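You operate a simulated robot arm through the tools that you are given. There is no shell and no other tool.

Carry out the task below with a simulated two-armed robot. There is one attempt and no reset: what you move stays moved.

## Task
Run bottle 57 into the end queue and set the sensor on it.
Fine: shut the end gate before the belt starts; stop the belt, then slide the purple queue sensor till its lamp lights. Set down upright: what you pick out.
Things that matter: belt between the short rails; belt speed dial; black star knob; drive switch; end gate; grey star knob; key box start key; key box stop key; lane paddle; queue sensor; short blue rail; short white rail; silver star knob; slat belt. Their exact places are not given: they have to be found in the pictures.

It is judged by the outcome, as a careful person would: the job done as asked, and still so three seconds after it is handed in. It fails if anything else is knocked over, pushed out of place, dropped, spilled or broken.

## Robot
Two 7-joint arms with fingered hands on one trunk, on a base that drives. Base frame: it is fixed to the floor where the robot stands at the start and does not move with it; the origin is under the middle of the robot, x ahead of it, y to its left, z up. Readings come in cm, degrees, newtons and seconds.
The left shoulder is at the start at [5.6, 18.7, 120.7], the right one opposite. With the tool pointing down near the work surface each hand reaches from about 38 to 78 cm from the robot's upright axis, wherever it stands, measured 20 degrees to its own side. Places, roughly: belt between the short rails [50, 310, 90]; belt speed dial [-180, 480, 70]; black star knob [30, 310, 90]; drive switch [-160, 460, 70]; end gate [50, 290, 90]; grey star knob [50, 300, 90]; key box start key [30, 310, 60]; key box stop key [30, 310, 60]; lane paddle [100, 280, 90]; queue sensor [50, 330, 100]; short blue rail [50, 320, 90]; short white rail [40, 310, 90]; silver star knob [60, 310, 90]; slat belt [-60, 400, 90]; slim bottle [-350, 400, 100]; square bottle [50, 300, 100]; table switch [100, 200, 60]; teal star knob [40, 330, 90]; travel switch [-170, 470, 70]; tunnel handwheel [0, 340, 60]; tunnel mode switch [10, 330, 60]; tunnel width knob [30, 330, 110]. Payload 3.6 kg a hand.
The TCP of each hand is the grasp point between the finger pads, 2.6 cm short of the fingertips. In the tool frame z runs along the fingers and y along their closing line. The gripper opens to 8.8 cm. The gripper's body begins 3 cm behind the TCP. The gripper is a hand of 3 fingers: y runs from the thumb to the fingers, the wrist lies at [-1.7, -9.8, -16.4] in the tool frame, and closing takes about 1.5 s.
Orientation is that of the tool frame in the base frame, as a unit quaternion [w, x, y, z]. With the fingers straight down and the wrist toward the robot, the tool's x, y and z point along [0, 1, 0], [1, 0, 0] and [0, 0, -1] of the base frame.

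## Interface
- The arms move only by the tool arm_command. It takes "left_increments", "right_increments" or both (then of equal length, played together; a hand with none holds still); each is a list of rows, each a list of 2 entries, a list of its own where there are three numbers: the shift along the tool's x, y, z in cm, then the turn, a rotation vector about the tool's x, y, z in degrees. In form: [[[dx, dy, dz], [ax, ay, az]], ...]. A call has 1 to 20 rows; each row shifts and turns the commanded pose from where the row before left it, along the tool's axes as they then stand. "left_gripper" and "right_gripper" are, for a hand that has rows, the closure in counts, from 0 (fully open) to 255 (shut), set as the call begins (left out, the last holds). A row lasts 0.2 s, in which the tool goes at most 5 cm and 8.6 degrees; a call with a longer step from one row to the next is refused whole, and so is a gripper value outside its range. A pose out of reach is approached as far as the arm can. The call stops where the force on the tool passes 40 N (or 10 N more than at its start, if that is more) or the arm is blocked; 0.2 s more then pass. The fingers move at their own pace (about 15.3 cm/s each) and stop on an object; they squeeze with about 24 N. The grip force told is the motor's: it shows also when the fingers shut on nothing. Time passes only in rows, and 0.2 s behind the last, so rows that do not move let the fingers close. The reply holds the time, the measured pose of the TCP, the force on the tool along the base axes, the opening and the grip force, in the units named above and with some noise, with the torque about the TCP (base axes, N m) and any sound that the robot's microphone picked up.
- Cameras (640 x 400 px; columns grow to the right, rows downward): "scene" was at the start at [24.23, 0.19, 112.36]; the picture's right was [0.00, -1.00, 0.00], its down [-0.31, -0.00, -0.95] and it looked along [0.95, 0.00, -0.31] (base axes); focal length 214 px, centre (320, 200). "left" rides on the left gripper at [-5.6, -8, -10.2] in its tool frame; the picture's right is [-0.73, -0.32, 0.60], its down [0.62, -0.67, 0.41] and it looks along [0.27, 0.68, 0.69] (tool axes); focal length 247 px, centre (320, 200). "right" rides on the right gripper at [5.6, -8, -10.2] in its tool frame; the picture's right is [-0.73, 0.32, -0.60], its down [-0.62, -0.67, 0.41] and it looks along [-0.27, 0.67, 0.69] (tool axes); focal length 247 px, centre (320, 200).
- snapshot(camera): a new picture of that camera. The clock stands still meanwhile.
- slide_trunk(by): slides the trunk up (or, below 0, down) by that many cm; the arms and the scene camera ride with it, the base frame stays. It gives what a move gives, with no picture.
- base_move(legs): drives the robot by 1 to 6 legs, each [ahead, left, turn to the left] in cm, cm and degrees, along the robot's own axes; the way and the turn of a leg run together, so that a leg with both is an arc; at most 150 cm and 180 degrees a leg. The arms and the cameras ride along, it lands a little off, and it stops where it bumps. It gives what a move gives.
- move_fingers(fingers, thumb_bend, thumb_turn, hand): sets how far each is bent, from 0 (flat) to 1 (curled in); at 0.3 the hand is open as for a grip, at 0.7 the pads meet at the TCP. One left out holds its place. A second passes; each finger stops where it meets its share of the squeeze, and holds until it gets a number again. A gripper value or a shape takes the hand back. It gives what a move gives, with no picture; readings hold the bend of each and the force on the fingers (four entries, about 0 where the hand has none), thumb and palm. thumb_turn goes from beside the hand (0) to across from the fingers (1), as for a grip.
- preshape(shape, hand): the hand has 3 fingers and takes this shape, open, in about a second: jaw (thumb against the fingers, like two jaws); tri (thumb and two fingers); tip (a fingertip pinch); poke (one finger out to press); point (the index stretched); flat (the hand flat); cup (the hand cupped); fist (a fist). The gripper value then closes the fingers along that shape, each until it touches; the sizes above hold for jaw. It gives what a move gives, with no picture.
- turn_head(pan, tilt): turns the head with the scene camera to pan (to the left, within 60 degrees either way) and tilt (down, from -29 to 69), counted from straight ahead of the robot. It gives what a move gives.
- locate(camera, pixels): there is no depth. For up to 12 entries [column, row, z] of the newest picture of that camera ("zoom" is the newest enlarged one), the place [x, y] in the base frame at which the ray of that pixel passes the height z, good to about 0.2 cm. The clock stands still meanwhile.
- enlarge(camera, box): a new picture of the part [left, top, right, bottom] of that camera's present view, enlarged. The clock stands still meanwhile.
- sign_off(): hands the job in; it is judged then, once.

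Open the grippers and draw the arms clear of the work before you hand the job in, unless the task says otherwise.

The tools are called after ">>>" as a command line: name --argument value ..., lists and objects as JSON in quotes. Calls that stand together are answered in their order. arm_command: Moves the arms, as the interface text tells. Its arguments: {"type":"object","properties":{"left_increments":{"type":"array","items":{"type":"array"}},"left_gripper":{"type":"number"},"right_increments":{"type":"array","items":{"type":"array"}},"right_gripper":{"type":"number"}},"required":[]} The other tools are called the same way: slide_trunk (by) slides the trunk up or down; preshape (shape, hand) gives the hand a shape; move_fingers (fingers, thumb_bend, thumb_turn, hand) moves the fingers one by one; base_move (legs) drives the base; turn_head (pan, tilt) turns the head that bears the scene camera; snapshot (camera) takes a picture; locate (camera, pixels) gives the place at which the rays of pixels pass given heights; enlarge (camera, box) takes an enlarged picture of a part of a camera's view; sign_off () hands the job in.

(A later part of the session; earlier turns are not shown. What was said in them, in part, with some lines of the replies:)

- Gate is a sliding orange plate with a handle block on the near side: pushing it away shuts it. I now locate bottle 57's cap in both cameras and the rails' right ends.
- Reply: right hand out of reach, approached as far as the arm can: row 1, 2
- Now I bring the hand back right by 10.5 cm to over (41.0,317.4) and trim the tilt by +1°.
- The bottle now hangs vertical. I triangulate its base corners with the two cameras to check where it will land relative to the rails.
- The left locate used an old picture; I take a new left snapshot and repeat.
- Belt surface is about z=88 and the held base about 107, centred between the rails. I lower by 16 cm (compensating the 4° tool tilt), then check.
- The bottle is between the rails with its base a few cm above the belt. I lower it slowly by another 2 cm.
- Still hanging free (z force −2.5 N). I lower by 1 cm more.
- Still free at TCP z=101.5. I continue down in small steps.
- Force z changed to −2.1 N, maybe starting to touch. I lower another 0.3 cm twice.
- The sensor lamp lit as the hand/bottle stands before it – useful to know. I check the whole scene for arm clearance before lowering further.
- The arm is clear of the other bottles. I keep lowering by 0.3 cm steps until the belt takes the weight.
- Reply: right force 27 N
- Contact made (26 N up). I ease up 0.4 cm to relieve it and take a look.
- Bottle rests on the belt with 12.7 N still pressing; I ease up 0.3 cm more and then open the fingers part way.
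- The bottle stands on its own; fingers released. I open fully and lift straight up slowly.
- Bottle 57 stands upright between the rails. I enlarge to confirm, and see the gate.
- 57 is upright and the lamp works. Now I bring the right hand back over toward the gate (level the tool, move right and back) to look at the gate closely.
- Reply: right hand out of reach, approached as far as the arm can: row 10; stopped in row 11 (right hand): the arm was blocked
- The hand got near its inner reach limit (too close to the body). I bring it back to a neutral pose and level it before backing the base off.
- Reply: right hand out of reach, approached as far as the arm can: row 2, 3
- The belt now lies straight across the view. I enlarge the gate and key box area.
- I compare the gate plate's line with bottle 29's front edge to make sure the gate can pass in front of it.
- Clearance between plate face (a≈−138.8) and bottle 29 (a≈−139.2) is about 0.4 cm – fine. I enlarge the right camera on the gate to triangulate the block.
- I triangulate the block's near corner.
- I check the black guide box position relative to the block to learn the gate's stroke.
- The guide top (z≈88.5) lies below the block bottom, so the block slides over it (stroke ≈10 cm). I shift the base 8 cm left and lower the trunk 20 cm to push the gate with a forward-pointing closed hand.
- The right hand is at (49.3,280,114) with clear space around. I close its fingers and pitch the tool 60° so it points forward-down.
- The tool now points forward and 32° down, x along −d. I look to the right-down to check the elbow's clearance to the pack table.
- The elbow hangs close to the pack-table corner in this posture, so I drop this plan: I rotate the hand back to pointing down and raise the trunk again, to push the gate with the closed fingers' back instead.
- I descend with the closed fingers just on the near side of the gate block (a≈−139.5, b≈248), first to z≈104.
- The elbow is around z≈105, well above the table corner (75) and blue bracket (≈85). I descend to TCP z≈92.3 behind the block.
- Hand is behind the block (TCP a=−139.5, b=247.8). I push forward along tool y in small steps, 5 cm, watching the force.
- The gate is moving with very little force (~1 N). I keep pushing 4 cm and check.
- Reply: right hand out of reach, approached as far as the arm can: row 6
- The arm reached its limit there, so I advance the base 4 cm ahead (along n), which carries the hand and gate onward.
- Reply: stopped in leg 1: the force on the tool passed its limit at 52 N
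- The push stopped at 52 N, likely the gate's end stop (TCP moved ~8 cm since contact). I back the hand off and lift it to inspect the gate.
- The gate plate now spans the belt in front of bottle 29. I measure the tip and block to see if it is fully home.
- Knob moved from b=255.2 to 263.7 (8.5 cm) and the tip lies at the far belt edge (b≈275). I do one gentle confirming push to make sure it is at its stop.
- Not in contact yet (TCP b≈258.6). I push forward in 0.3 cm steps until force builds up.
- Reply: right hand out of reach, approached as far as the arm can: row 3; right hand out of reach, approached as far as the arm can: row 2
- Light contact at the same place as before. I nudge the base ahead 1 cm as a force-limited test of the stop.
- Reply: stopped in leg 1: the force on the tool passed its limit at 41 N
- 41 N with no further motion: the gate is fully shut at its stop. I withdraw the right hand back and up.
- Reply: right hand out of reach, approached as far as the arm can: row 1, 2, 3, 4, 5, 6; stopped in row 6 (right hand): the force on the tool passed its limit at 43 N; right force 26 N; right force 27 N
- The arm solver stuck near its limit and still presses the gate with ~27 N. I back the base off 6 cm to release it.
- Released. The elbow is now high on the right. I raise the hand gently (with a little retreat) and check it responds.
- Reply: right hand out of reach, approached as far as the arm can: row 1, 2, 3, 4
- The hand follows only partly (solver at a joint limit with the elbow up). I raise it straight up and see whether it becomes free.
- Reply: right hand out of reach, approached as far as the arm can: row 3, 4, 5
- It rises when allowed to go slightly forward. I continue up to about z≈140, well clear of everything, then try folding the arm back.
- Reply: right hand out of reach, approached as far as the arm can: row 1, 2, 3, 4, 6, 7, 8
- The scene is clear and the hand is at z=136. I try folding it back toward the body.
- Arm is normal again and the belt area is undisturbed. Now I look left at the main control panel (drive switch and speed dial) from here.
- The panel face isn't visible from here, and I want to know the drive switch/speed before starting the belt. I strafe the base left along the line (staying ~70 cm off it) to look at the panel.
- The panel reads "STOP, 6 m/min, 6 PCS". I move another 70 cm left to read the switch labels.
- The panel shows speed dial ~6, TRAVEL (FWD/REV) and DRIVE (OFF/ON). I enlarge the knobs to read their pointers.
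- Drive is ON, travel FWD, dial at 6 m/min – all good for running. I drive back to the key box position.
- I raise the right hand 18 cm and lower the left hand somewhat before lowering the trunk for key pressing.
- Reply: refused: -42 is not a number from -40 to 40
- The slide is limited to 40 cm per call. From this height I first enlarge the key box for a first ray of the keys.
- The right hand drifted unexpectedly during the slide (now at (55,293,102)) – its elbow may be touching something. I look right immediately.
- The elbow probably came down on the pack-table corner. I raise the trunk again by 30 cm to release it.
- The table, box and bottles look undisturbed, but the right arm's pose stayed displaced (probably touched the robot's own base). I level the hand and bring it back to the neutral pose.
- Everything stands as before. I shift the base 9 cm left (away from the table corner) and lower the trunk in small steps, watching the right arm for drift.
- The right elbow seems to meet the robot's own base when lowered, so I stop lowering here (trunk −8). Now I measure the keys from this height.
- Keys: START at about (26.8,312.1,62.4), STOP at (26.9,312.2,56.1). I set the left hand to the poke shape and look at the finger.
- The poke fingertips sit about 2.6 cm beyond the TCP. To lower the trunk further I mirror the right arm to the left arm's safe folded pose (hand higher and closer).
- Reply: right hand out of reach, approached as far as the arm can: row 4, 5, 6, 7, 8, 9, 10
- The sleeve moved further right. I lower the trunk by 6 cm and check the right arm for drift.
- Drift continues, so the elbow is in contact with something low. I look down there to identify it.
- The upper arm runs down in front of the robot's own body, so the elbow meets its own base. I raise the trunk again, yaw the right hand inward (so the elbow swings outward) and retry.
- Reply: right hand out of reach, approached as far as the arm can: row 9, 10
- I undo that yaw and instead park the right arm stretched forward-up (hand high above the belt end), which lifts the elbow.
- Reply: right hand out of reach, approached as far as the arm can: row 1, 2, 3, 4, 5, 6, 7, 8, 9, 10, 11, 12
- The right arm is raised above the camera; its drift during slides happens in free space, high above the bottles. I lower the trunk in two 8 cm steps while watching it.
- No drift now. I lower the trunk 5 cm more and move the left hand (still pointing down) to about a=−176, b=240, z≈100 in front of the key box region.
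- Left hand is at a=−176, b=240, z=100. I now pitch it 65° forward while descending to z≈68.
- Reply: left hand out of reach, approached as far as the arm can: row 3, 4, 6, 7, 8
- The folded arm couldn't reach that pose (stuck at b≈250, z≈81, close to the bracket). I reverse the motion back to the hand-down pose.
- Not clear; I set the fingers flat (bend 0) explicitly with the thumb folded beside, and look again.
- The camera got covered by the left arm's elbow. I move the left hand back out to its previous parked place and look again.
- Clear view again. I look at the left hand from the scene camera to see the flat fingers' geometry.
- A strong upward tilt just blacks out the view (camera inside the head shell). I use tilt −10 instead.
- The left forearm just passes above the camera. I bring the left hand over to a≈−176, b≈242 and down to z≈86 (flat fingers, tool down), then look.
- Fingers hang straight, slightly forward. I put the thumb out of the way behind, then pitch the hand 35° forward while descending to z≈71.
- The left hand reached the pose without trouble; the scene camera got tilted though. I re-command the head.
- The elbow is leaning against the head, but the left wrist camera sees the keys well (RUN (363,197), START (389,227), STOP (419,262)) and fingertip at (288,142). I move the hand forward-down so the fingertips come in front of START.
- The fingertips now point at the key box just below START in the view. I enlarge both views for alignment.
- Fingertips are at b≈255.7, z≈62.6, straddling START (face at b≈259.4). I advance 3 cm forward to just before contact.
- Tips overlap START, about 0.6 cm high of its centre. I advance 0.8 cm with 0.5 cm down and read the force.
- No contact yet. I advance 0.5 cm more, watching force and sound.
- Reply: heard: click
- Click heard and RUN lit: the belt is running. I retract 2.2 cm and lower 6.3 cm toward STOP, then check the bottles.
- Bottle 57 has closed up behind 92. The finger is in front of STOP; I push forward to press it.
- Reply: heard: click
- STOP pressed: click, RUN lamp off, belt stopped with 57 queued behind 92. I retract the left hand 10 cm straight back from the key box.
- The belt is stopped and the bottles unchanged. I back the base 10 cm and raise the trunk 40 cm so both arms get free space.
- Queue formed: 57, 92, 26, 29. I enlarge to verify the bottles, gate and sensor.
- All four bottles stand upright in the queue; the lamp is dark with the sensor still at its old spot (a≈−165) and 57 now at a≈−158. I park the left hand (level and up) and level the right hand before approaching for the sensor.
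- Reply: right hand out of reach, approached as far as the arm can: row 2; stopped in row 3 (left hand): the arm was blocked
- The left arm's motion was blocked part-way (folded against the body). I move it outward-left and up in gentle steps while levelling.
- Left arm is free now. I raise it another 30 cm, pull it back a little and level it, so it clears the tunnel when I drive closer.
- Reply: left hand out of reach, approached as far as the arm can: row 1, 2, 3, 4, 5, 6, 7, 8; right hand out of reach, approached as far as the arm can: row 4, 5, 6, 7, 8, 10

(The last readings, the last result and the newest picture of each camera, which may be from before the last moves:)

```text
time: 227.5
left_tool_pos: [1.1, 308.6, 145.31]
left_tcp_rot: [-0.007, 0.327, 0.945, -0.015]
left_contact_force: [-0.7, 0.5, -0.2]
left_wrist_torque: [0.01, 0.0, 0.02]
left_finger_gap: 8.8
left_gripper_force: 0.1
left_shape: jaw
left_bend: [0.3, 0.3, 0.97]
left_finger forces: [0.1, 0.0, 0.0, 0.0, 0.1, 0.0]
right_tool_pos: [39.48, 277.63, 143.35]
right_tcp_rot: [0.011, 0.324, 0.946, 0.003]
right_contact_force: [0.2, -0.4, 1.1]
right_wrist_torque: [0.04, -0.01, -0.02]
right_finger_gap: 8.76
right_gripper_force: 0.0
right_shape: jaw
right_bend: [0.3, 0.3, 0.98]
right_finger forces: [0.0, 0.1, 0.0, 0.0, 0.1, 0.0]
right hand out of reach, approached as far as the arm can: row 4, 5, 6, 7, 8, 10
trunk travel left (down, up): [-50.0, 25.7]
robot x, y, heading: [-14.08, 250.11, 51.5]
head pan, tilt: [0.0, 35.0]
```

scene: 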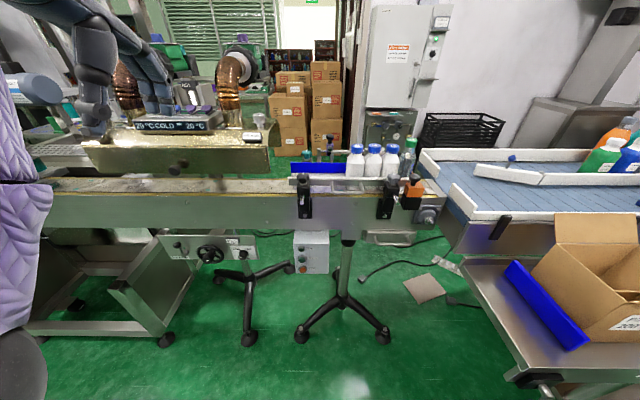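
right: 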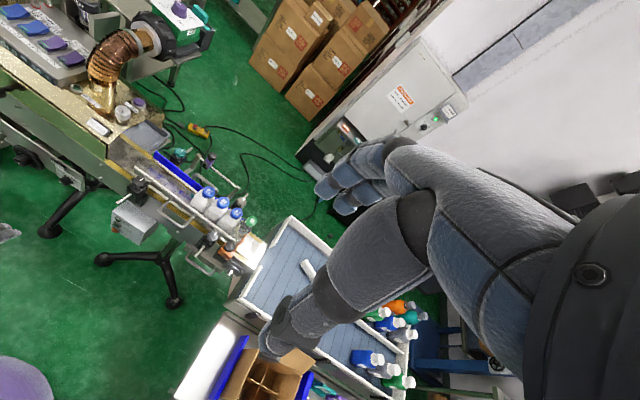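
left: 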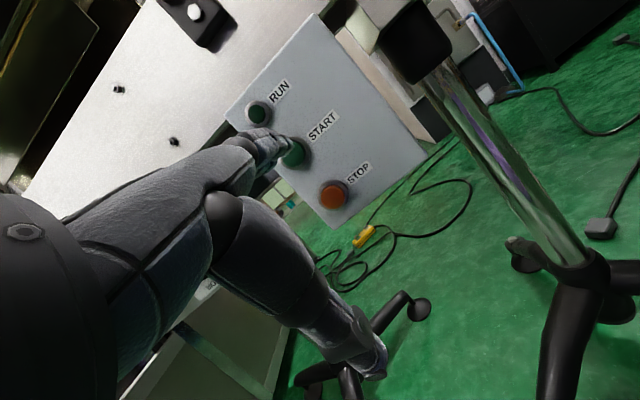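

Both hands are at z≈143–145, above everything. I drive the base 30 cm ahead (3.5 cm left) to reach the sensor.

>>> base_move --legs '[[30, 3.5, 0]]'

>>> turn_head --pan -5 --tilt 40

>>> snapshot --camera "scene"

>>> snapshot --camera "right"

>>> snapshot --camera "left"

```text
time: 229.5
left_tool_pos: [17.25, 334.46, 145.24]
left_tcp_rot: [-0.007, 0.328, 0.945, -0.016]
left_contact_force: [0.3, -0.2, 0.2]
left_wrist_torque: [-0.02, 0.04, -0.01]
left_finger_gap: 8.81
left_gripper_force: 0.2
left_shape: jaw
left_bend: [0.3, 0.3, 0.97]
left_finger forces: [0.0, 0.1, 0.1, 0.1, 0.0, 0.1]
right_tool_pos: [55.67, 303.31, 143.26]
right_tcp_rot: [0.011, 0.325, 0.946, 0.002]
right_contact_force: [-0.1, 0.2, -0.1]
right_wrist_torque: [0.0, -0.01, -0.02]
right_finger_gap: 8.77
right_gripper_force: 0.0
right_shape: jaw
right_bend: [0.3, 0.3, 0.98]
right_finger forces: [0.0, 0.0, 0.0, 0.1, 0.0, 0.1]
trunk travel left (down, up): [-50.0, 25.7]
robot x, y, heading: [1.87, 275.62, 51.0]
head pan, tilt: [0.0, 35.0]
```

```text
time: 230.2
left_tool_pos: [17.21, 334.41, 145.26]
left_tcp_rot: [-0.007, 0.329, 0.944, -0.016]
left_contact_force: [0.0, 0.2, -1.4]
left_wrist_torque: [0.0, -0.02, 0.01]
left_finger_gap: 8.81
left_gripper_force: 0.1
left_shape: jaw
left_bend: [0.3, 0.3, 0.97]
left_finger forces: [0.0, 0.1, 0.0, 0.0, 0.0, 0.0]
right_tool_pos: [55.56, 303.39, 143.42]
right_tcp_rot: [0.01, 0.325, 0.945, 0.002]
right_contact_force: [-0.1, 0.3, 0.6]
right_wrist_torque: [-0.03, 0.0, 0.01]
right_finger_gap: 8.76
right_gripper_force: 0.0
right_shape: jaw
right_bend: [0.3, 0.3, 0.98]
right_finger forces: [0.1, 0.1, 0.0, 0.0, 0.0, 0.0]
trunk travel left (down, up): [-50.0, 25.7]
robot x, y, heading: [2.2, 275.6, 51.4]
head pan, tilt: [-5.0, 40.0]
```

```text
taken
```

scene: 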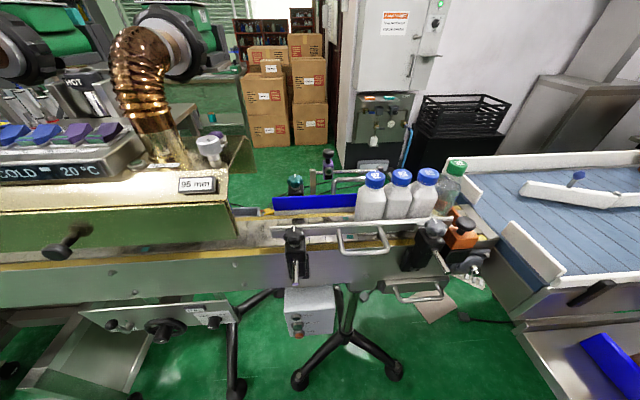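

```text
taken
```

right: 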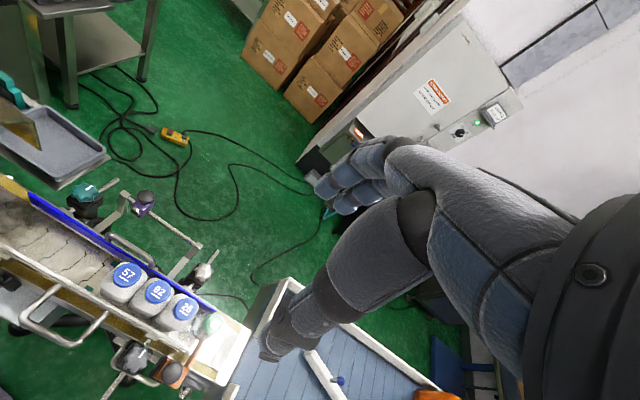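

```text
taken
```

left: 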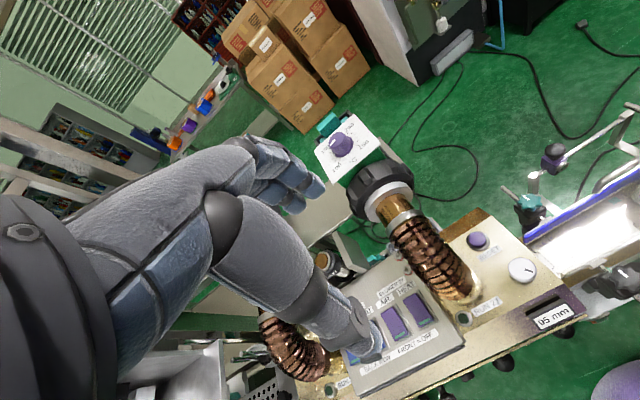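

I enlarge the sensor in all three cameras to fix its position.

>>> enlarge --camera "scene" --box '[270, 130, 398, 210]'

>>> enlarge --camera "right" --box '[60, 160, 236, 270]'

>>> enlarge --camera "left" --box '[496, 100, 640, 190]'

```text
5.00 times, centred on (334, 170) of scene
```

zoom: 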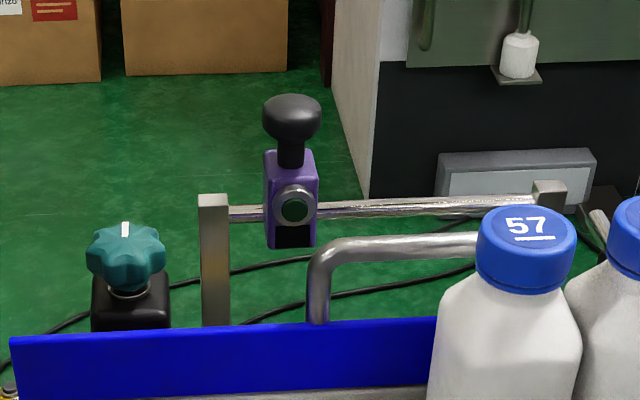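

```text
3.64 times, centred on (148, 215) of right
```

zoom: 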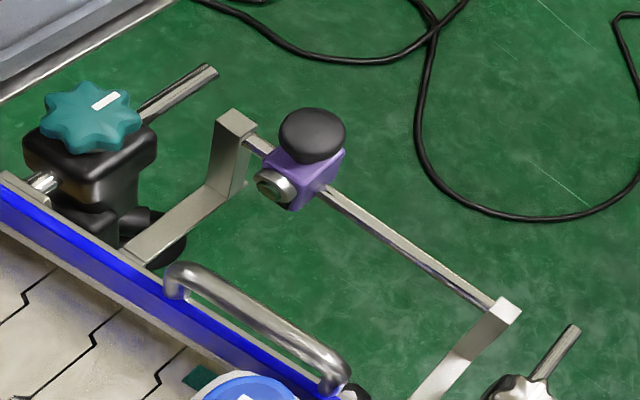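

```text
4.44 times, centred on (568, 145) of left
```

zoom: 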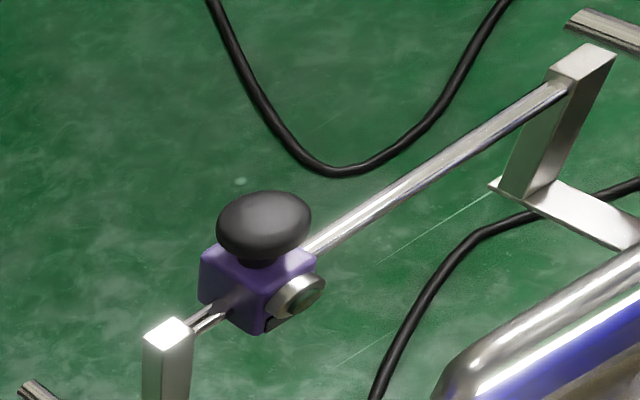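

I locate the knob centre and the bar posts from the three cameras.

>>> locate --camera "scene" --pixels '[[328.2, 153.6, 97], [328.2, 153.6, 99], [328.2, 153.6, 101], [312.6, 170, 95], [379.8, 167.4, 95], [375, 176, 101]]'

>>> locate --camera "right" --pixels '[[145.8, 197.1, 97], [145.8, 197.1, 99], [145.8, 197.1, 101], [124, 192, 95], [200, 245, 95], [127, 271, 101]]'

>>> locate --camera "left" --pixels '[[555.2, 150, 97], [555.2, 150, 99], [555.2, 150, 101], [533.5, 174.5, 95], [628, 114, 95]]'

```text
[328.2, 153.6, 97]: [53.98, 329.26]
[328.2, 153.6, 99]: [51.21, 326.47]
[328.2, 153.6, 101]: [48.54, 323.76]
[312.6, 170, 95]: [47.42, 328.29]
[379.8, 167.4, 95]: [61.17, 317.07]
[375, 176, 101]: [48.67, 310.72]
```

```text
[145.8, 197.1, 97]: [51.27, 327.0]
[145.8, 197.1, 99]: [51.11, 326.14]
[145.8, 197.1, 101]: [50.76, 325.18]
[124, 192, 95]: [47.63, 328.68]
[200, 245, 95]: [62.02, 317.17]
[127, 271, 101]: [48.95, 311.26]
```

```text
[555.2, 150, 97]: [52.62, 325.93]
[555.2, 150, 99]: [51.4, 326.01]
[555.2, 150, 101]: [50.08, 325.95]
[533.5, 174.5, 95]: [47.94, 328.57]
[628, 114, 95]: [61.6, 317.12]
```

The three cameras agree: knob centre (51.2,326.2,99.1), bar from a=−170 to −152 at b≈285. I also locate the rail's chrome handle near it, which my thumb must clear.

>>> locate --camera "scene" --pixels '[[333.6, 179, 93], [333.6, 179, 95], [333.6, 179, 97], [362, 177.5, 95]]'

>>> locate --camera "right" --pixels '[[109.5, 234.2, 93], [109.5, 234.2, 95], [109.5, 234.2, 97], [150, 258, 95]]'

>>> locate --camera "left" --pixels '[[602, 180, 93], [602, 180, 95], [602, 180, 97], [638, 158, 95]]'

```text
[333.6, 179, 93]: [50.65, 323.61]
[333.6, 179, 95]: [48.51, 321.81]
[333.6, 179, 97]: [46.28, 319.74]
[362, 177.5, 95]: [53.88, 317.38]
```

```text
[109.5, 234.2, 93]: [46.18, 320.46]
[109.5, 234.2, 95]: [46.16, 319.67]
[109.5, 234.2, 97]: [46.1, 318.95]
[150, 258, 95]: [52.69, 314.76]
```

```text
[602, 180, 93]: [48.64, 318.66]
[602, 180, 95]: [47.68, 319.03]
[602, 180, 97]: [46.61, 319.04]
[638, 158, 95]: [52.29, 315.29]
```

Handle top is at (46.4,319.1,97.3), b≈277, so a thumb at b≥280 clears it. The sensor is at 70 cm, near the reach limit, so I check the floor clearance and move the base 5 cm closer.

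>>> locate --camera "scene" --pixels '[[300, 380, 2], [397, 372, 2], [297, 335, 56], [245, 395, 2]]'

>>> base_move --legs '[[5, 0, 0]]'

```text
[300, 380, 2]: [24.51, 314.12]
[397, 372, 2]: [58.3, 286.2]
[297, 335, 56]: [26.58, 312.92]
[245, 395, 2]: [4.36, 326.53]
```

```text
time: 231.1
left_tool_pos: [20.41, 338.32, 145.11]
left_tcp_rot: [-0.007, 0.328, 0.944, -0.016]
left_contact_force: [1.0, 0.2, -0.2]
left_wrist_torque: [-0.03, 0.02, -0.01]
left_finger_gap: 8.8
left_gripper_force: 0.1
left_shape: jaw
left_bend: [0.3, 0.3, 0.97]
left_finger forces: [0.0, 0.0, 0.0, 0.0, 0.0, 0.0]
right_tool_pos: [58.62, 307.46, 143.34]
right_tcp_rot: [0.01, 0.325, 0.946, 0.002]
right_contact_force: [0.2, -0.1, -0.6]
right_wrist_torque: [-0.01, -0.01, 0.01]
right_finger_gap: 8.77
right_gripper_force: 0.0
right_shape: jaw
right_bend: [0.3, 0.3, 0.98]
right_finger forces: [0.0, 0.0, 0.0, 0.0, 0.0, 0.1]
trunk travel left (down, up): [-50.0, 25.7]
robot x, y, heading: [5.29, 279.45, 51.5]
head pan, tilt: [-5.0, 40.0]
```

I move the right hand over the sensor (17 cm left, 10 cm forward) while descending to z≈120.

>>> arm_command --right_increments '[[[2.5, 1.45, 2], [0, 0, 0]], [[2.5, 1.45, 3.5], [0, 0, 0]], [[2.5, 1.45, 3.5], [0, 0, 0]], [[2.5, 1.45, 3.5], [0, 0, 0]], [[2.5, 1.45, 3.5], [0, 0, 0]], [[2.5, 1.45, 3.5], [0, 0, 0]], [[2.3, 1.5, 3.5], [0, 0, 0]], [[0, 0, 0], [0, 0, 0]]]'

>>> snapshot --camera "scene"

>>> snapshot --camera "right"

```text
time: 232.9
left_tool_pos: [20.18, 338.2, 145.42]
left_tcp_rot: [-0.008, 0.327, 0.945, -0.015]
left_contact_force: [-0.3, 0.4, 0.8]
left_wrist_torque: [-0.06, -0.03, 0.01]
left_finger_gap: 8.79
left_gripper_force: 0.1
left_shape: jaw
left_bend: [0.3, 0.3, 0.97]
left_finger forces: [0.0, 0.0, 0.1, 0.0, 0.0, 0.1]
right_tool_pos: [51.66, 326.04, 120.37]
right_tcp_rot: [0.01, 0.325, 0.946, 0.004]
right_contact_force: [0.0, -0.5, -0.2]
right_wrist_torque: [-0.01, 0.01, 0.0]
right_finger_gap: 8.8
right_gripper_force: 0.0
right_shape: jaw
right_bend: [0.3, 0.3, 0.98]
right_finger forces: [0.0, 0.0, 0.1, 0.0, 0.1, 0.1]
trunk travel left (down, up): [-50.0, 25.7]
robot x, y, heading: [5.03, 279.31, 51.6]
head pan, tilt: [-5.0, 40.0]
```

```text
taken
```

scene: 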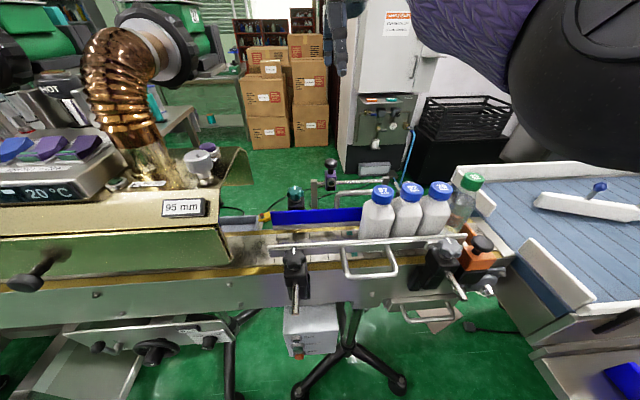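

```text
taken
```

right: 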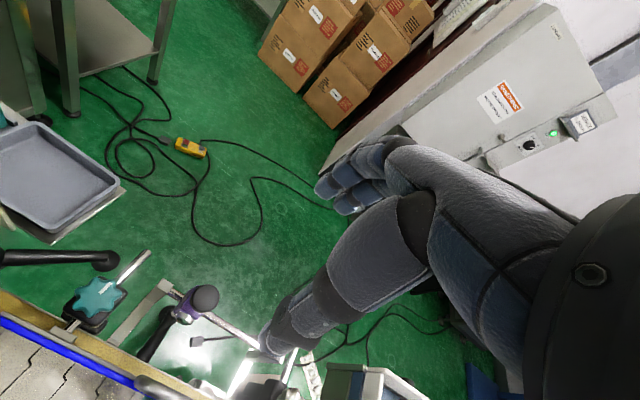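

TCP is above the sensor. I trim the position and descend to z≈107, then check.

>>> locate --camera "right" --pixels '[[204, 298, 99], [204, 298, 101]]'

>>> arm_command --right_increments '[[[0.45, -0.1, 3], [0, 0, 0]], [[0, 0, 3.5], [0, 0, 0]], [[0, 0, 3.5], [0, 0, 0]], [[0, 0, 3], [0, 0, 0]], [[0, 0, 0], [0, 0, 0]]]'

>>> snapshot --camera "right"

>>> enlarge --camera "scene" --box '[270, 110, 430, 210]'

```text
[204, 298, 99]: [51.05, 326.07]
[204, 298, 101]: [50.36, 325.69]
```

```text
time: 234.1
left_tool_pos: [20.28, 338.23, 145.23]
left_tcp_rot: [-0.008, 0.327, 0.945, -0.016]
left_contact_force: [0.8, -0.1, -0.5]
left_wrist_torque: [0.03, 0.01, 0.01]
left_finger_gap: 8.78
left_gripper_force: 0.1
left_shape: jaw
left_bend: [0.3, 0.3, 0.97]
left_finger forces: [0.1, 0.0, 0.0, 0.1, 0.0, 0.0]
right_tool_pos: [51.58, 326.04, 107.19]
right_tcp_rot: [0.01, 0.324, 0.946, 0.002]
right_contact_force: [-0.1, 0.4, -0.2]
right_wrist_torque: [0.02, 0.01, -0.01]
right_finger_gap: 8.79
right_gripper_force: 0.1
right_shape: jaw
right_bend: [0.3, 0.3, 0.98]
right_finger forces: [0.1, 0.1, 0.0, 0.1, 0.0, 0.0]
trunk travel left (down, up): [-50.0, 25.7]
robot x, y, heading: [5.39, 279.33, 51.8]
head pan, tilt: [-5.0, 40.0]
```

```text
taken
```

right: 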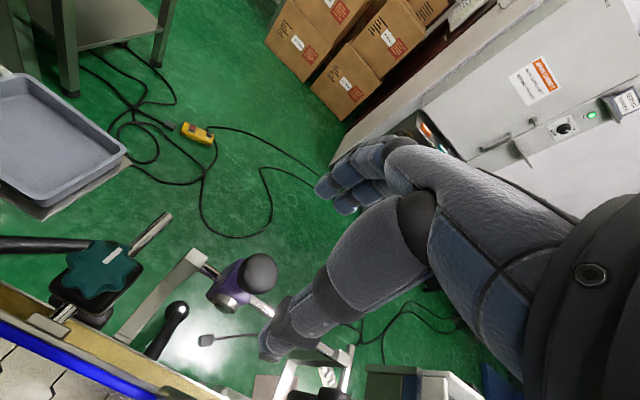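

```text
4.00 times, centred on (350, 160) of scene
```

zoom: 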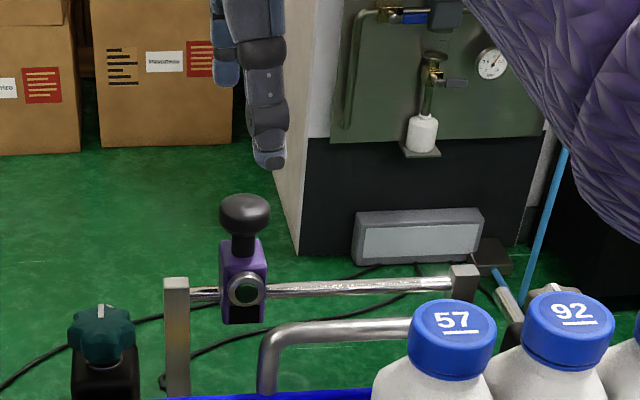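

Knob is centred under the hand. I descend 7.3 cm to put the pads around the knob.

>>> arm_command --right_increments '[[[0.35, -0.1, 2], [0, 0, 0]], [[0, 0, 2], [0, 0, 0]], [[0, 0, 2], [0, 0, 0]], [[0, 0, 1.3], [0, 0, 0]], [[0, 0, 0], [0, 0, 0]]]'

>>> snapshot --camera "right"

>>> enlarge --camera "scene" --box '[270, 110, 430, 210]'

>>> enlarge --camera "left" --box '[480, 80, 640, 180]'

```text
time: 235.3
left_tool_pos: [20.23, 338.16, 145.27]
left_tcp_rot: [-0.007, 0.327, 0.945, -0.016]
left_contact_force: [-0.4, 0.5, 0.1]
left_wrist_torque: [0.03, 0.0, 0.0]
left_finger_gap: 8.81
left_gripper_force: 0.1
left_shape: jaw
left_bend: [0.3, 0.3, 0.97]
left_finger forces: [0.0, 0.1, 0.0, 0.1, 0.1, 0.0]
right_tool_pos: [51.37, 326.21, 99.84]
right_tcp_rot: [0.01, 0.324, 0.946, 0.003]
right_contact_force: [-0.5, -0.1, -0.2]
right_wrist_torque: [-0.02, -0.03, -0.01]
right_finger_gap: 8.79
right_gripper_force: 0.1
right_shape: jaw
right_bend: [0.3, 0.3, 0.98]
right_finger forces: [0.0, 0.0, 0.0, 0.0, 0.0, 0.0]
trunk travel left (down, up): [-50.0, 25.7]
robot x, y, heading: [5.36, 279.34, 51.7]
head pan, tilt: [-5.0, 40.0]
```

```text
taken
```

right: 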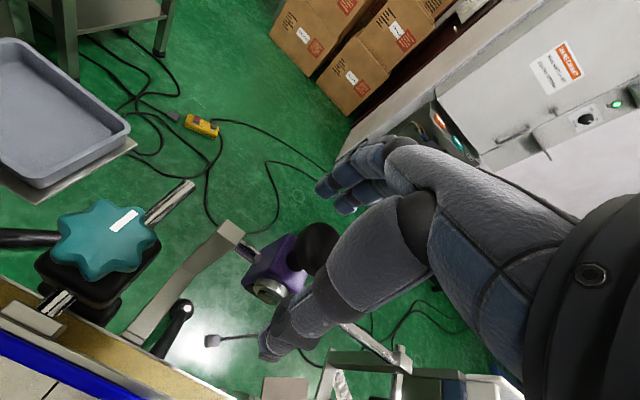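

```text
4.00 times, centred on (350, 160) of scene
```

zoom: 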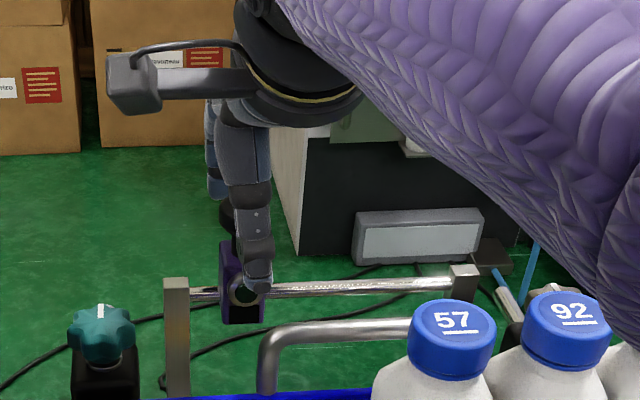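

```text
4.00 times, centred on (560, 130) of left
```

zoom: 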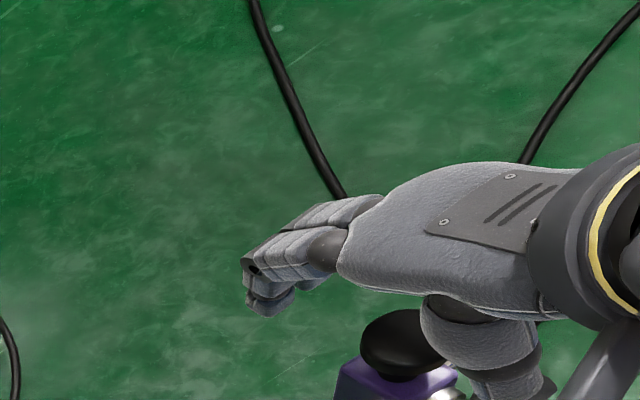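

The knob lies between thumb and fingers. I close the right gripper on it.

>>> arm_command --right_increments '[[[0, 0, 0], [0, 0, 0]], [[0, 0, 0], [0, 0, 0]], [[0, 0, 0], [0, 0, 0]], [[0, 0, 0], [0, 0, 0]], [[0, 0, 0], [0, 0, 0]], [[0, 0, 0], [0, 0, 0]], [[0, 0, 0], [0, 0, 0]], [[0, 0, 0], [0, 0, 0]]]' --right_gripper 200

>>> enlarge --camera "scene" --box '[270, 110, 430, 210]'

>>> enlarge --camera "left" --box '[480, 80, 640, 180]'

```text
time: 237.1
left_tool_pos: [20.25, 338.26, 145.43]
left_tcp_rot: [-0.007, 0.327, 0.945, -0.014]
left_contact_force: [-0.9, 0.4, -0.4]
left_wrist_torque: [0.01, -0.02, 0.03]
left_finger_gap: 8.78
left_gripper_force: 0.1
left_shape: jaw
left_bend: [0.3, 0.3, 0.97]
left_finger forces: [0.1, 0.1, 0.0, 0.1, 0.0, 0.0]
right_tool_pos: [51.34, 326.15, 99.91]
right_tcp_rot: [0.01, 0.326, 0.945, 0.003]
right_contact_force: [-3.1, -3.7, -0.3]
right_wrist_torque: [-0.04, 0.07, 0.03]
right_finger_gap: 2.03
right_gripper_force: 0.1
right_shape: jaw
right_bend: [0.57, 0.71, 1.0]
right_finger forces: [0.0, 0.0, 0.0, 0.0, 5.2, 0.1]
trunk travel left (down, up): [-50.0, 25.7]
robot x, y, heading: [4.95, 279.0, 51.7]
head pan, tilt: [-5.0, 40.0]
```

```text
4.00 times, centred on (350, 160) of scene
```

zoom: 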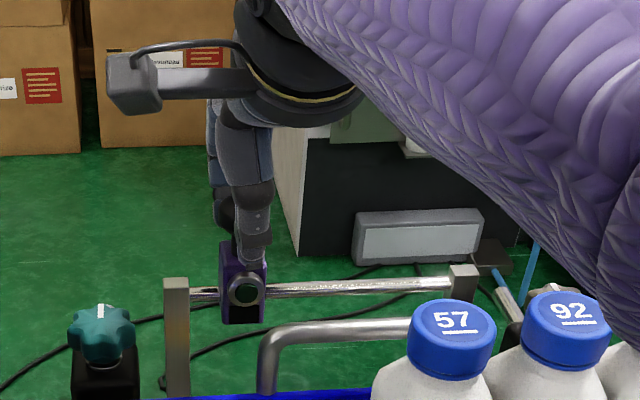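

```text
4.00 times, centred on (560, 130) of left
```

zoom: 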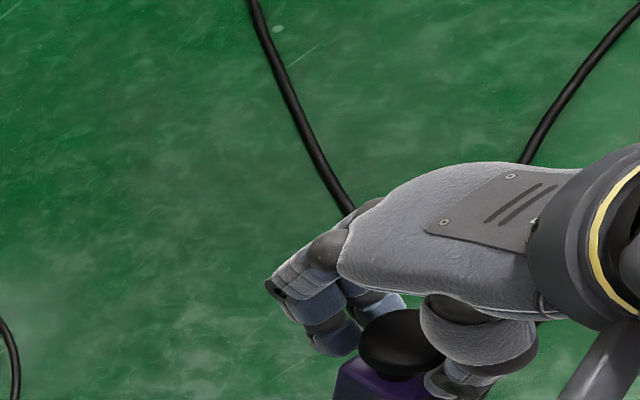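

Thumb touches (5 N), gap 2 cm. I close fully for a firm hold on the knob.

>>> arm_command --right_increments '[[[0, 0, 0], [0, 0, 0]], [[0, 0, 0], [0, 0, 0]], [[0, 0, 0], [0, 0, 0]], [[0, 0, 0], [0, 0, 0]]]' --right_gripper 255

>>> enlarge --camera "left" --box '[480, 80, 640, 180]'

```text
time: 238.1
left_tool_pos: [20.23, 338.28, 145.36]
left_tcp_rot: [-0.008, 0.327, 0.945, -0.016]
left_contact_force: [-0.7, -0.2, -0.3]
left_wrist_torque: [0.0, -0.01, 0.01]
left_finger_gap: 8.79
left_gripper_force: 0.1
left_shape: jaw
left_bend: [0.3, 0.3, 0.97]
left_finger forces: [0.0, 0.0, 0.0, 0.1, 0.0, 0.0]
right_tool_pos: [51.44, 326.21, 99.74]
right_tcp_rot: [0.011, 0.324, 0.946, 0.001]
right_contact_force: [-2.0, 0.0, -8.8]
right_wrist_torque: [0.01, -0.04, -0.1]
right_finger_gap: 1.71
right_gripper_force: 24.3
right_shape: jaw
right_bend: [0.71, 0.73, 1.0]
right_finger forces: [17.0, 4.8, 0.0, 0.1, 23.8, 0.0]
trunk travel left (down, up): [-50.0, 25.7]
robot x, y, heading: [5.15, 279.46, 51.5]
head pan, tilt: [-5.0, 40.0]
```

```text
4.00 times, centred on (560, 130) of left
```

zoom: 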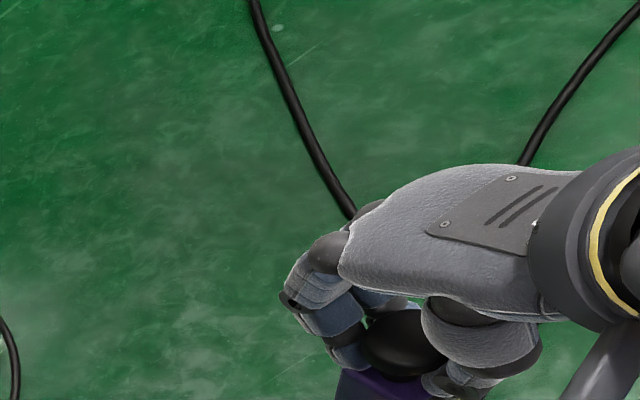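

Knob is firmly held. I slide the sensor along the bar toward 57, first 3 cm.

>>> arm_command --right_increments '[[[-0.5, -0.01, 0], [0, 0, 0]], [[-0.75, -0.02, 0], [0, 0, 0]], [[-0.75, -0.02, 0], [0, 0, 0]], [[-0.75, -0.02, 0], [0, 0, 0]], [[-0.25, 0, 0], [0, 0, 0]], [[0, 0, 0], [0, 0, 0]]]'

>>> enlarge --camera "scene" --box '[270, 110, 430, 210]'

```text
time: 239.5
left_tool_pos: [20.29, 338.39, 145.23]
left_tcp_rot: [-0.007, 0.327, 0.945, -0.016]
left_contact_force: [-0.2, -0.3, 0.3]
left_wrist_torque: [0.02, -0.02, 0.02]
left_finger_gap: 8.79
left_gripper_force: 0.0
left_shape: jaw
left_bend: [0.3, 0.3, 0.97]
left_finger forces: [0.1, 0.1, 0.0, 0.1, 0.0, 0.0]
right_tool_pos: [53.78, 324.35, 99.57]
right_tcp_rot: [0.01, 0.325, 0.946, 0.001]
right_contact_force: [-5.0, -1.5, -17.2]
right_wrist_torque: [0.01, -0.06, -0.07]
right_finger_gap: 1.69
right_gripper_force: 23.8
right_shape: jaw
right_bend: [0.71, 0.73, 1.0]
right_finger forces: [18.4, 4.6, 0.0, 0.1, 25.7, 0.1]
trunk travel left (down, up): [-50.0, 25.7]
robot x, y, heading: [5.04, 279.22, 51.8]
head pan, tilt: [-5.0, 40.0]
```

```text
4.00 times, centred on (350, 160) of scene
```

zoom: 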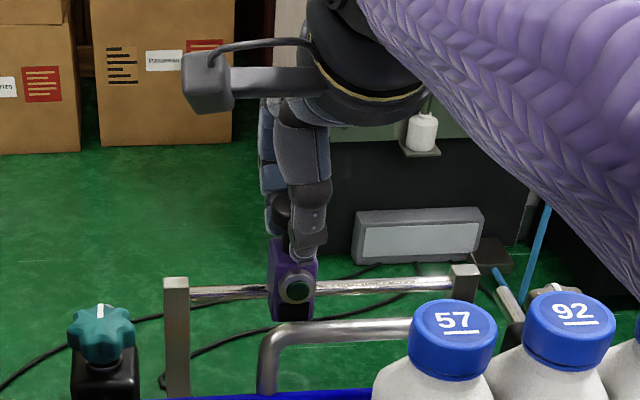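

The sensor slides well (now ~3 cm along). I continue another 3 cm, easing down 0.2 cm to relieve the vertical pull.

>>> arm_command --right_increments '[[[-0.5, -0.01, 0.2], [0, 0, 0]], [[-0.75, -0.02, 0], [0, 0, 0]], [[-0.75, -0.02, 0], [0, 0, 0]], [[-0.75, -0.02, 0], [0, 0, 0]], [[-0.25, 0, 0], [0, 0, 0]], [[0, 0, 0], [0, 0, 0]]]'

>>> enlarge --camera "scene" --box '[270, 110, 430, 210]'

>>> snapshot --camera "right"

```text
time: 240.9
left_tool_pos: [20.19, 338.39, 145.28]
left_tcp_rot: [-0.007, 0.328, 0.945, -0.016]
left_contact_force: [0.0, 0.1, -0.6]
left_wrist_torque: [0.01, 0.01, 0.01]
left_finger_gap: 8.8
left_gripper_force: 0.1
left_shape: jaw
left_bend: [0.3, 0.3, 0.97]
left_finger forces: [0.0, 0.0, 0.0, 0.0, 0.0, 0.1]
right_tool_pos: [56.08, 322.47, 99.79]
right_tcp_rot: [0.011, 0.325, 0.946, 0.001]
right_contact_force: [-4.8, -1.4, -12.3]
right_wrist_torque: [-0.01, 0.01, -0.04]
right_finger_gap: 1.7
right_gripper_force: 24.4
right_shape: jaw
right_bend: [0.71, 0.73, 1.0]
right_finger forces: [17.1, 4.0, 0.0, 0.0, 24.2, 0.1]
trunk travel left (down, up): [-50.0, 25.7]
robot x, y, heading: [5.08, 279.22, 51.6]
head pan, tilt: [-5.0, 40.0]
```

```text
4.00 times, centred on (350, 160) of scene
```

zoom: 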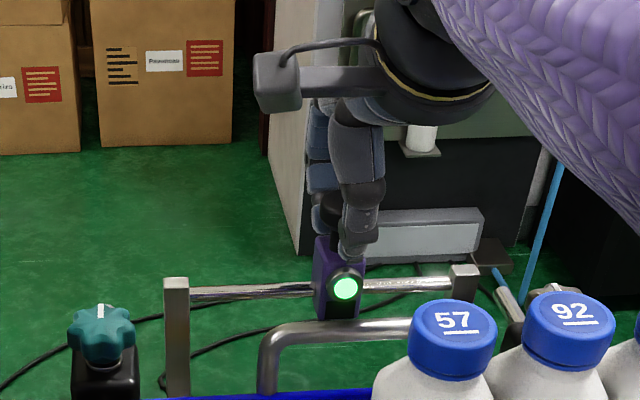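

```text
taken
```

right: 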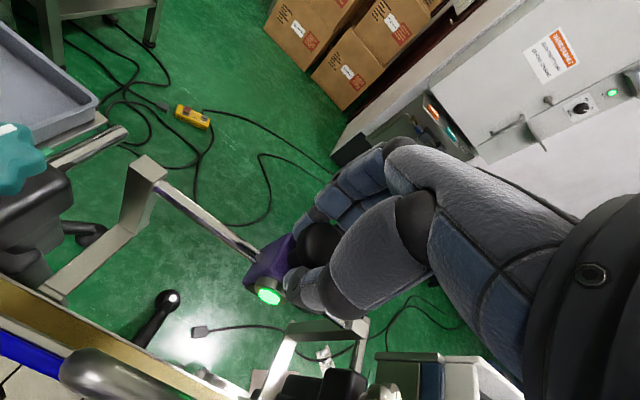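

The lamp lit. Bottle 57 is centred at a≈−158 and the sensor at ≈−159.9, so I slide 1.7 cm more to centre it on the bottle.

>>> arm_command --right_increments '[[[-0.5, -0.01, 0.1], [0, 0, 0]], [[-0.6, -0.01, 0], [0, 0, 0]], [[-0.6, -0.01, 0], [0, 0, 0]], [[0, 0, 0], [0, 0, 0]]]'

>>> enlarge --camera "scene" --box '[270, 110, 430, 210]'

```text
time: 241.9
left_tool_pos: [20.24, 338.28, 145.36]
left_tcp_rot: [-0.008, 0.328, 0.945, -0.015]
left_contact_force: [0.0, 0.3, -0.6]
left_wrist_torque: [-0.02, 0.0, 0.01]
left_finger_gap: 8.81
left_gripper_force: 0.1
left_shape: jaw
left_bend: [0.3, 0.3, 0.97]
left_finger forces: [0.1, 0.0, 0.0, 0.0, 0.0, 0.0]
right_tool_pos: [57.45, 321.37, 99.63]
right_tcp_rot: [0.011, 0.325, 0.946, 0.003]
right_contact_force: [-3.7, -1.1, -9.0]
right_wrist_torque: [-0.04, 0.07, -0.05]
right_finger_gap: 1.67
right_gripper_force: 23.9
right_shape: jaw
right_bend: [0.71, 0.73, 1.0]
right_finger forces: [16.3, 4.3, 0.0, 0.1, 22.4, 0.1]
trunk travel left (down, up): [-50.0, 25.7]
robot x, y, heading: [5.22, 279.48, 51.3]
head pan, tilt: [-5.0, 40.0]
```

```text
4.00 times, centred on (350, 160) of scene
```

zoom: 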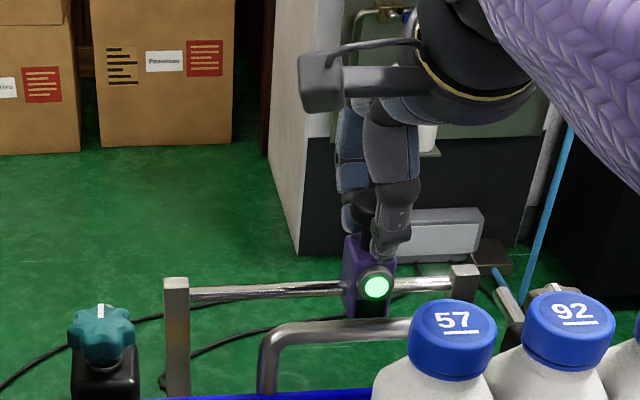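

Lamp lit with the sensor centred on 57. I open the gripper, keeping the hand still.

>>> arm_command --right_increments '[[[0, 0, 0], [0, 0, 0]], [[0, 0, 0], [0, 0, 0]], [[0, 0, 0], [0, 0, 0]], [[0, 0, 0], [0, 0, 0]], [[0, 0, 0], [0, 0, 0]], [[0, 0, 0], [0, 0, 0]]]' --right_gripper 0

>>> enlarge --camera "scene" --box '[270, 110, 430, 210]'

>>> snapshot --camera "right"

```text
time: 243.3
left_tool_pos: [20.34, 338.31, 145.34]
left_tcp_rot: [-0.007, 0.327, 0.945, -0.016]
left_contact_force: [-0.1, -0.2, 0.0]
left_wrist_torque: [0.0, 0.04, -0.01]
left_finger_gap: 8.82
left_gripper_force: 0.0
left_shape: jaw
left_bend: [0.3, 0.3, 0.97]
left_finger forces: [0.0, 0.1, 0.1, 0.1, 0.0, 0.0]
right_tool_pos: [57.36, 321.35, 99.61]
right_tcp_rot: [0.01, 0.325, 0.946, 0.003]
right_contact_force: [-0.1, 0.8, -0.1]
right_wrist_torque: [-0.05, 0.03, 0.02]
right_finger_gap: 8.77
right_gripper_force: 0.1
right_shape: jaw
right_bend: [0.3, 0.3, 0.98]
right_finger forces: [0.1, 0.0, 0.0, 0.0, 0.0, 0.0]
trunk travel left (down, up): [-50.0, 25.7]
robot x, y, heading: [5.13, 279.1, 51.7]
head pan, tilt: [-5.0, 40.0]
```

```text
4.00 times, centred on (350, 160) of scene
```

zoom: 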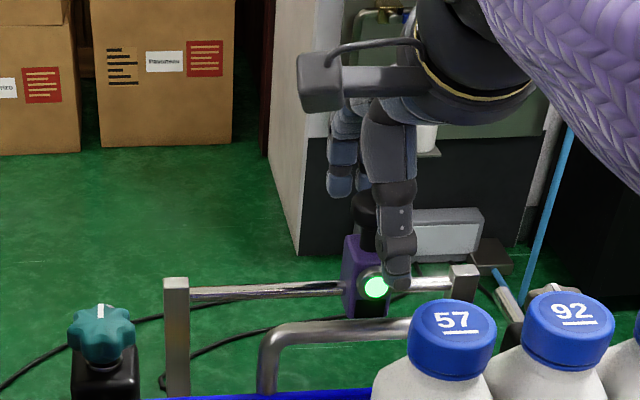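

```text
taken
```

right: 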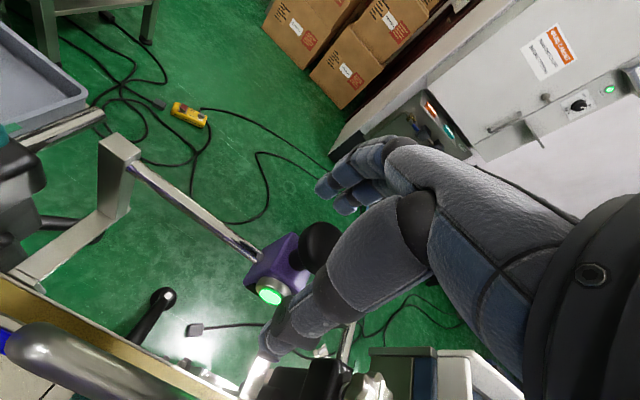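

Released, lamp still lit. I lift the hand straight up about 22 cm.

>>> arm_command --right_increments '[[[0, 0, -1], [0, 0, 0]], [[0, 0, -1.5], [0, 0, 0]], [[0, 0, -2], [0, 0, 0]], [[0, 0, -2], [0, 0, 0]], [[0, 0, -2.5], [0, 0, 0]], [[0, 0, -2.5], [0, 0, 0]], [[0, 0, -2.5], [0, 0, 0]], [[0, 0, -2.5], [0, 0, 0]], [[0, 0, -2.5], [0, 0, 0]], [[0, 0, -2.5], [0, 0, 0]], [[0, 0, 0], [0, 0, 0]]]'

>>> snapshot --camera "scene"

>>> enlarge --camera "scene" --box '[280, 130, 440, 230]'

```text
time: 245.7
left_tool_pos: [20.29, 338.17, 145.26]
left_tcp_rot: [-0.008, 0.327, 0.945, -0.016]
left_contact_force: [-0.5, 0.6, -0.7]
left_wrist_torque: [0.0, -0.05, -0.01]
left_finger_gap: 8.78
left_gripper_force: 0.1
left_shape: jaw
left_bend: [0.3, 0.3, 0.97]
left_finger forces: [0.0, 0.0, 0.0, 0.0, 0.0, 0.1]
right_tool_pos: [56.89, 321.3, 121.24]
right_tcp_rot: [0.01, 0.325, 0.946, 0.003]
right_contact_force: [-0.4, -0.4, 0.1]
right_wrist_torque: [-0.01, 0.01, 0.03]
right_finger_gap: 8.76
right_gripper_force: 0.0
right_shape: jaw
right_bend: [0.3, 0.3, 0.98]
right_finger forces: [0.1, 0.0, 0.1, 0.1, 0.0, 0.1]
trunk travel left (down, up): [-50.0, 25.7]
robot x, y, heading: [5.19, 279.53, 51.9]
head pan, tilt: [-5.0, 40.0]
```

```text
taken
```

scene: 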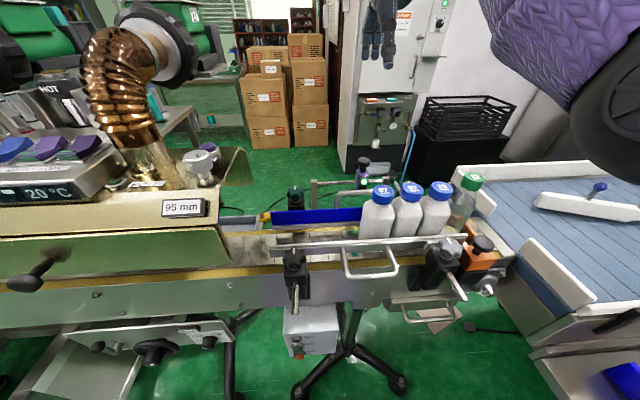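

```text
4.00 times, centred on (360, 180) of scene
```

zoom: 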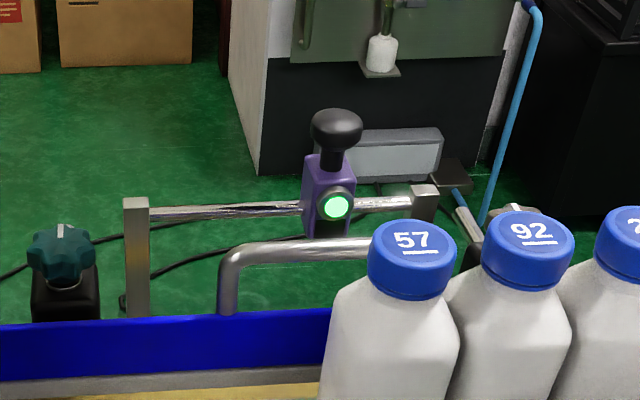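

The lamp stays lit with the hand away. I back the base off 40 cm to draw the arms clear and take a final look.

>>> base_move --legs '[[-40, 0, 0]]'

>>> turn_head --pan -8 --tilt 30

>>> snapshot --camera "scene"

>>> enlarge --camera "scene" --box '[290, 130, 450, 230]'

```text
time: 248.2
left_tool_pos: [-5.16, 306.61, 145.25]
left_tcp_rot: [-0.007, 0.324, 0.946, -0.015]
left_contact_force: [-0.1, 0.7, 0.0]
left_wrist_torque: [0.0, -0.02, -0.02]
left_finger_gap: 8.8
left_gripper_force: 0.0
left_shape: jaw
left_bend: [0.3, 0.3, 0.97]
left_finger forces: [0.0, 0.0, 0.1, 0.0, 0.1, 0.0]
right_tool_pos: [31.56, 290.0, 121.25]
right_tcp_rot: [0.011, 0.32, 0.947, 0.004]
right_contact_force: [-0.1, -0.8, 0.2]
right_wrist_torque: [-0.01, -0.01, -0.01]
right_finger_gap: 8.78
right_gripper_force: 0.1
right_shape: jaw
right_bend: [0.3, 0.3, 0.98]
right_finger forces: [0.0, 0.0, 0.0, 0.0, 0.1, 0.0]
trunk travel left (down, up): [-50.0, 25.7]
robot x, y, heading: [-19.49, 247.59, 52.0]
head pan, tilt: [-5.0, 40.0]
```

```text
time: 248.9
left_tool_pos: [-5.23, 306.83, 145.29]
left_tcp_rot: [-0.008, 0.323, 0.946, -0.015]
left_contact_force: [-0.2, -0.2, -0.5]
left_wrist_torque: [0.03, 0.0, -0.02]
left_finger_gap: 8.79
left_gripper_force: 0.0
left_shape: jaw
left_bend: [0.3, 0.3, 0.97]
left_finger forces: [0.1, 0.0, 0.1, 0.1, 0.1, 0.0]
right_tool_pos: [31.58, 290.14, 121.14]
right_tcp_rot: [0.011, 0.32, 0.947, 0.004]
right_contact_force: [-0.3, 0.4, 0.2]
right_wrist_torque: [0.0, 0.04, 0.03]
right_finger_gap: 8.79
right_gripper_force: 0.0
right_shape: jaw
right_bend: [0.3, 0.3, 0.98]
right_finger forces: [0.0, 0.0, 0.1, 0.0, 0.0, 0.0]
trunk travel left (down, up): [-50.0, 25.7]
robot x, y, heading: [-19.34, 247.59, 52.1]
head pan, tilt: [-8.0, 30.0]
```

```text
taken
```

scene: 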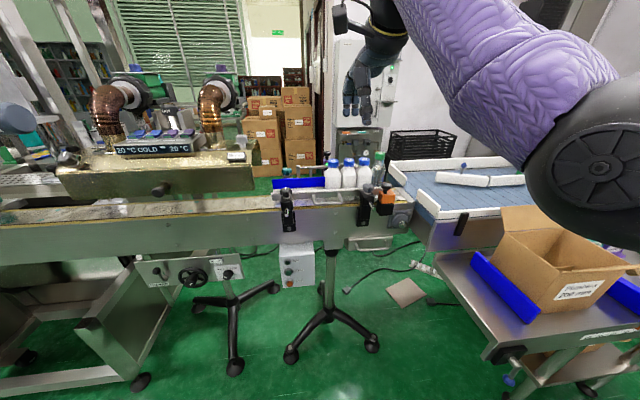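

```text
4.00 times, centred on (370, 180) of scene
```

zoom: 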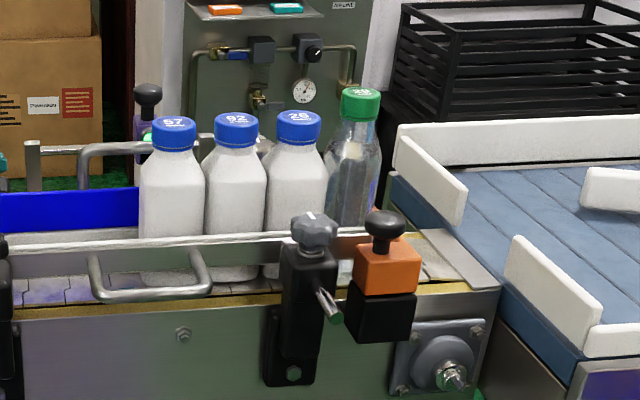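

Queue, gate and rails look right. I check the key box RUN lamp and the sensor lamp once more, plus the pack table area.

>>> enlarge --camera "scene" --box '[270, 235, 334, 295]'

>>> enlarge --camera "scene" --box '[300, 145, 364, 185]'

>>> snapshot --camera "right"

```text
6.67 times, centred on (302, 265) of scene
```

zoom: 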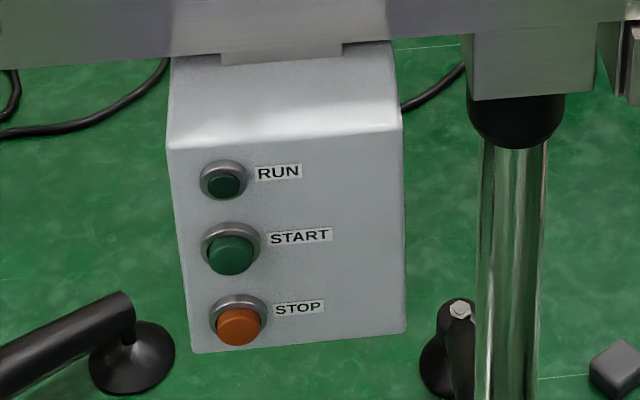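

```text
10.00 times, centred on (332, 165) of scene
```

zoom: 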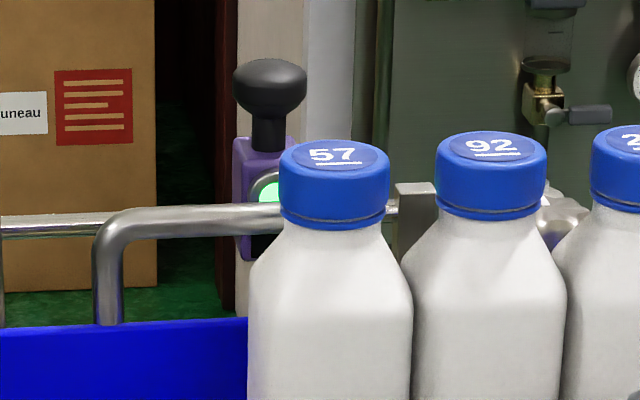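

```text
taken
```

right: 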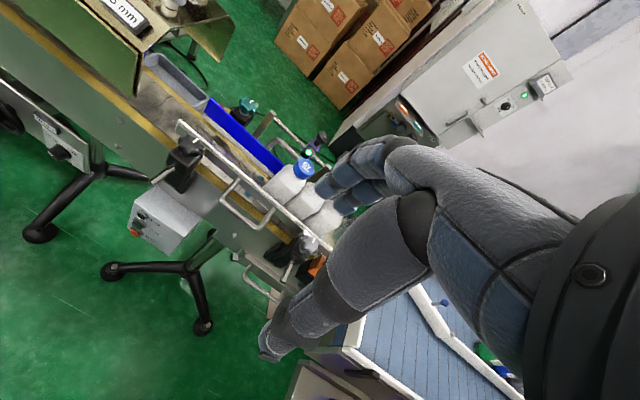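

RUN is off, the belt is stopped, the gate is shut, and 57 stands upright at the tail of the queue with the sensor lamp lit on it. Both grippers are open and the arms are clear, so I hand the job in.

>>> sign_off

```text
The job is handed in.
```

Bottle 57 is in the end queue, the belt is stopped, and the purple queue sensor is set on it with its lamp lit. I checked all of this in the last pictures before handing in.

- **Bottle 57:** I picked it off the lane past the belt end and set it down upright between the short rails.
- **End gate:** it was pushed fully shut before the belt started. A force test showed it at its stop.
- **Belt run:** I pressed START, let 57 close up behind bottle 92, then pressed STOP. The RUN lamp is off. The drive (already ON), travel and speed settings were left as found.
- **Queue:** 57, 92, 26 and 29 all stand upright behind the gate.
- **Queue sensor:** I slid it until it was centred on 57. The lamp stayed lit after the hand was taken away.

While the trunk was being lowered, the right arm was pushed out of position, most likely by pressing against the robot's own base. The first time this happened I thought the elbow might have touched the pack-table corner. Pictures taken afterwards showed the table, box and bottles where they were.

Both grippers are open and the arms are clear of the work.
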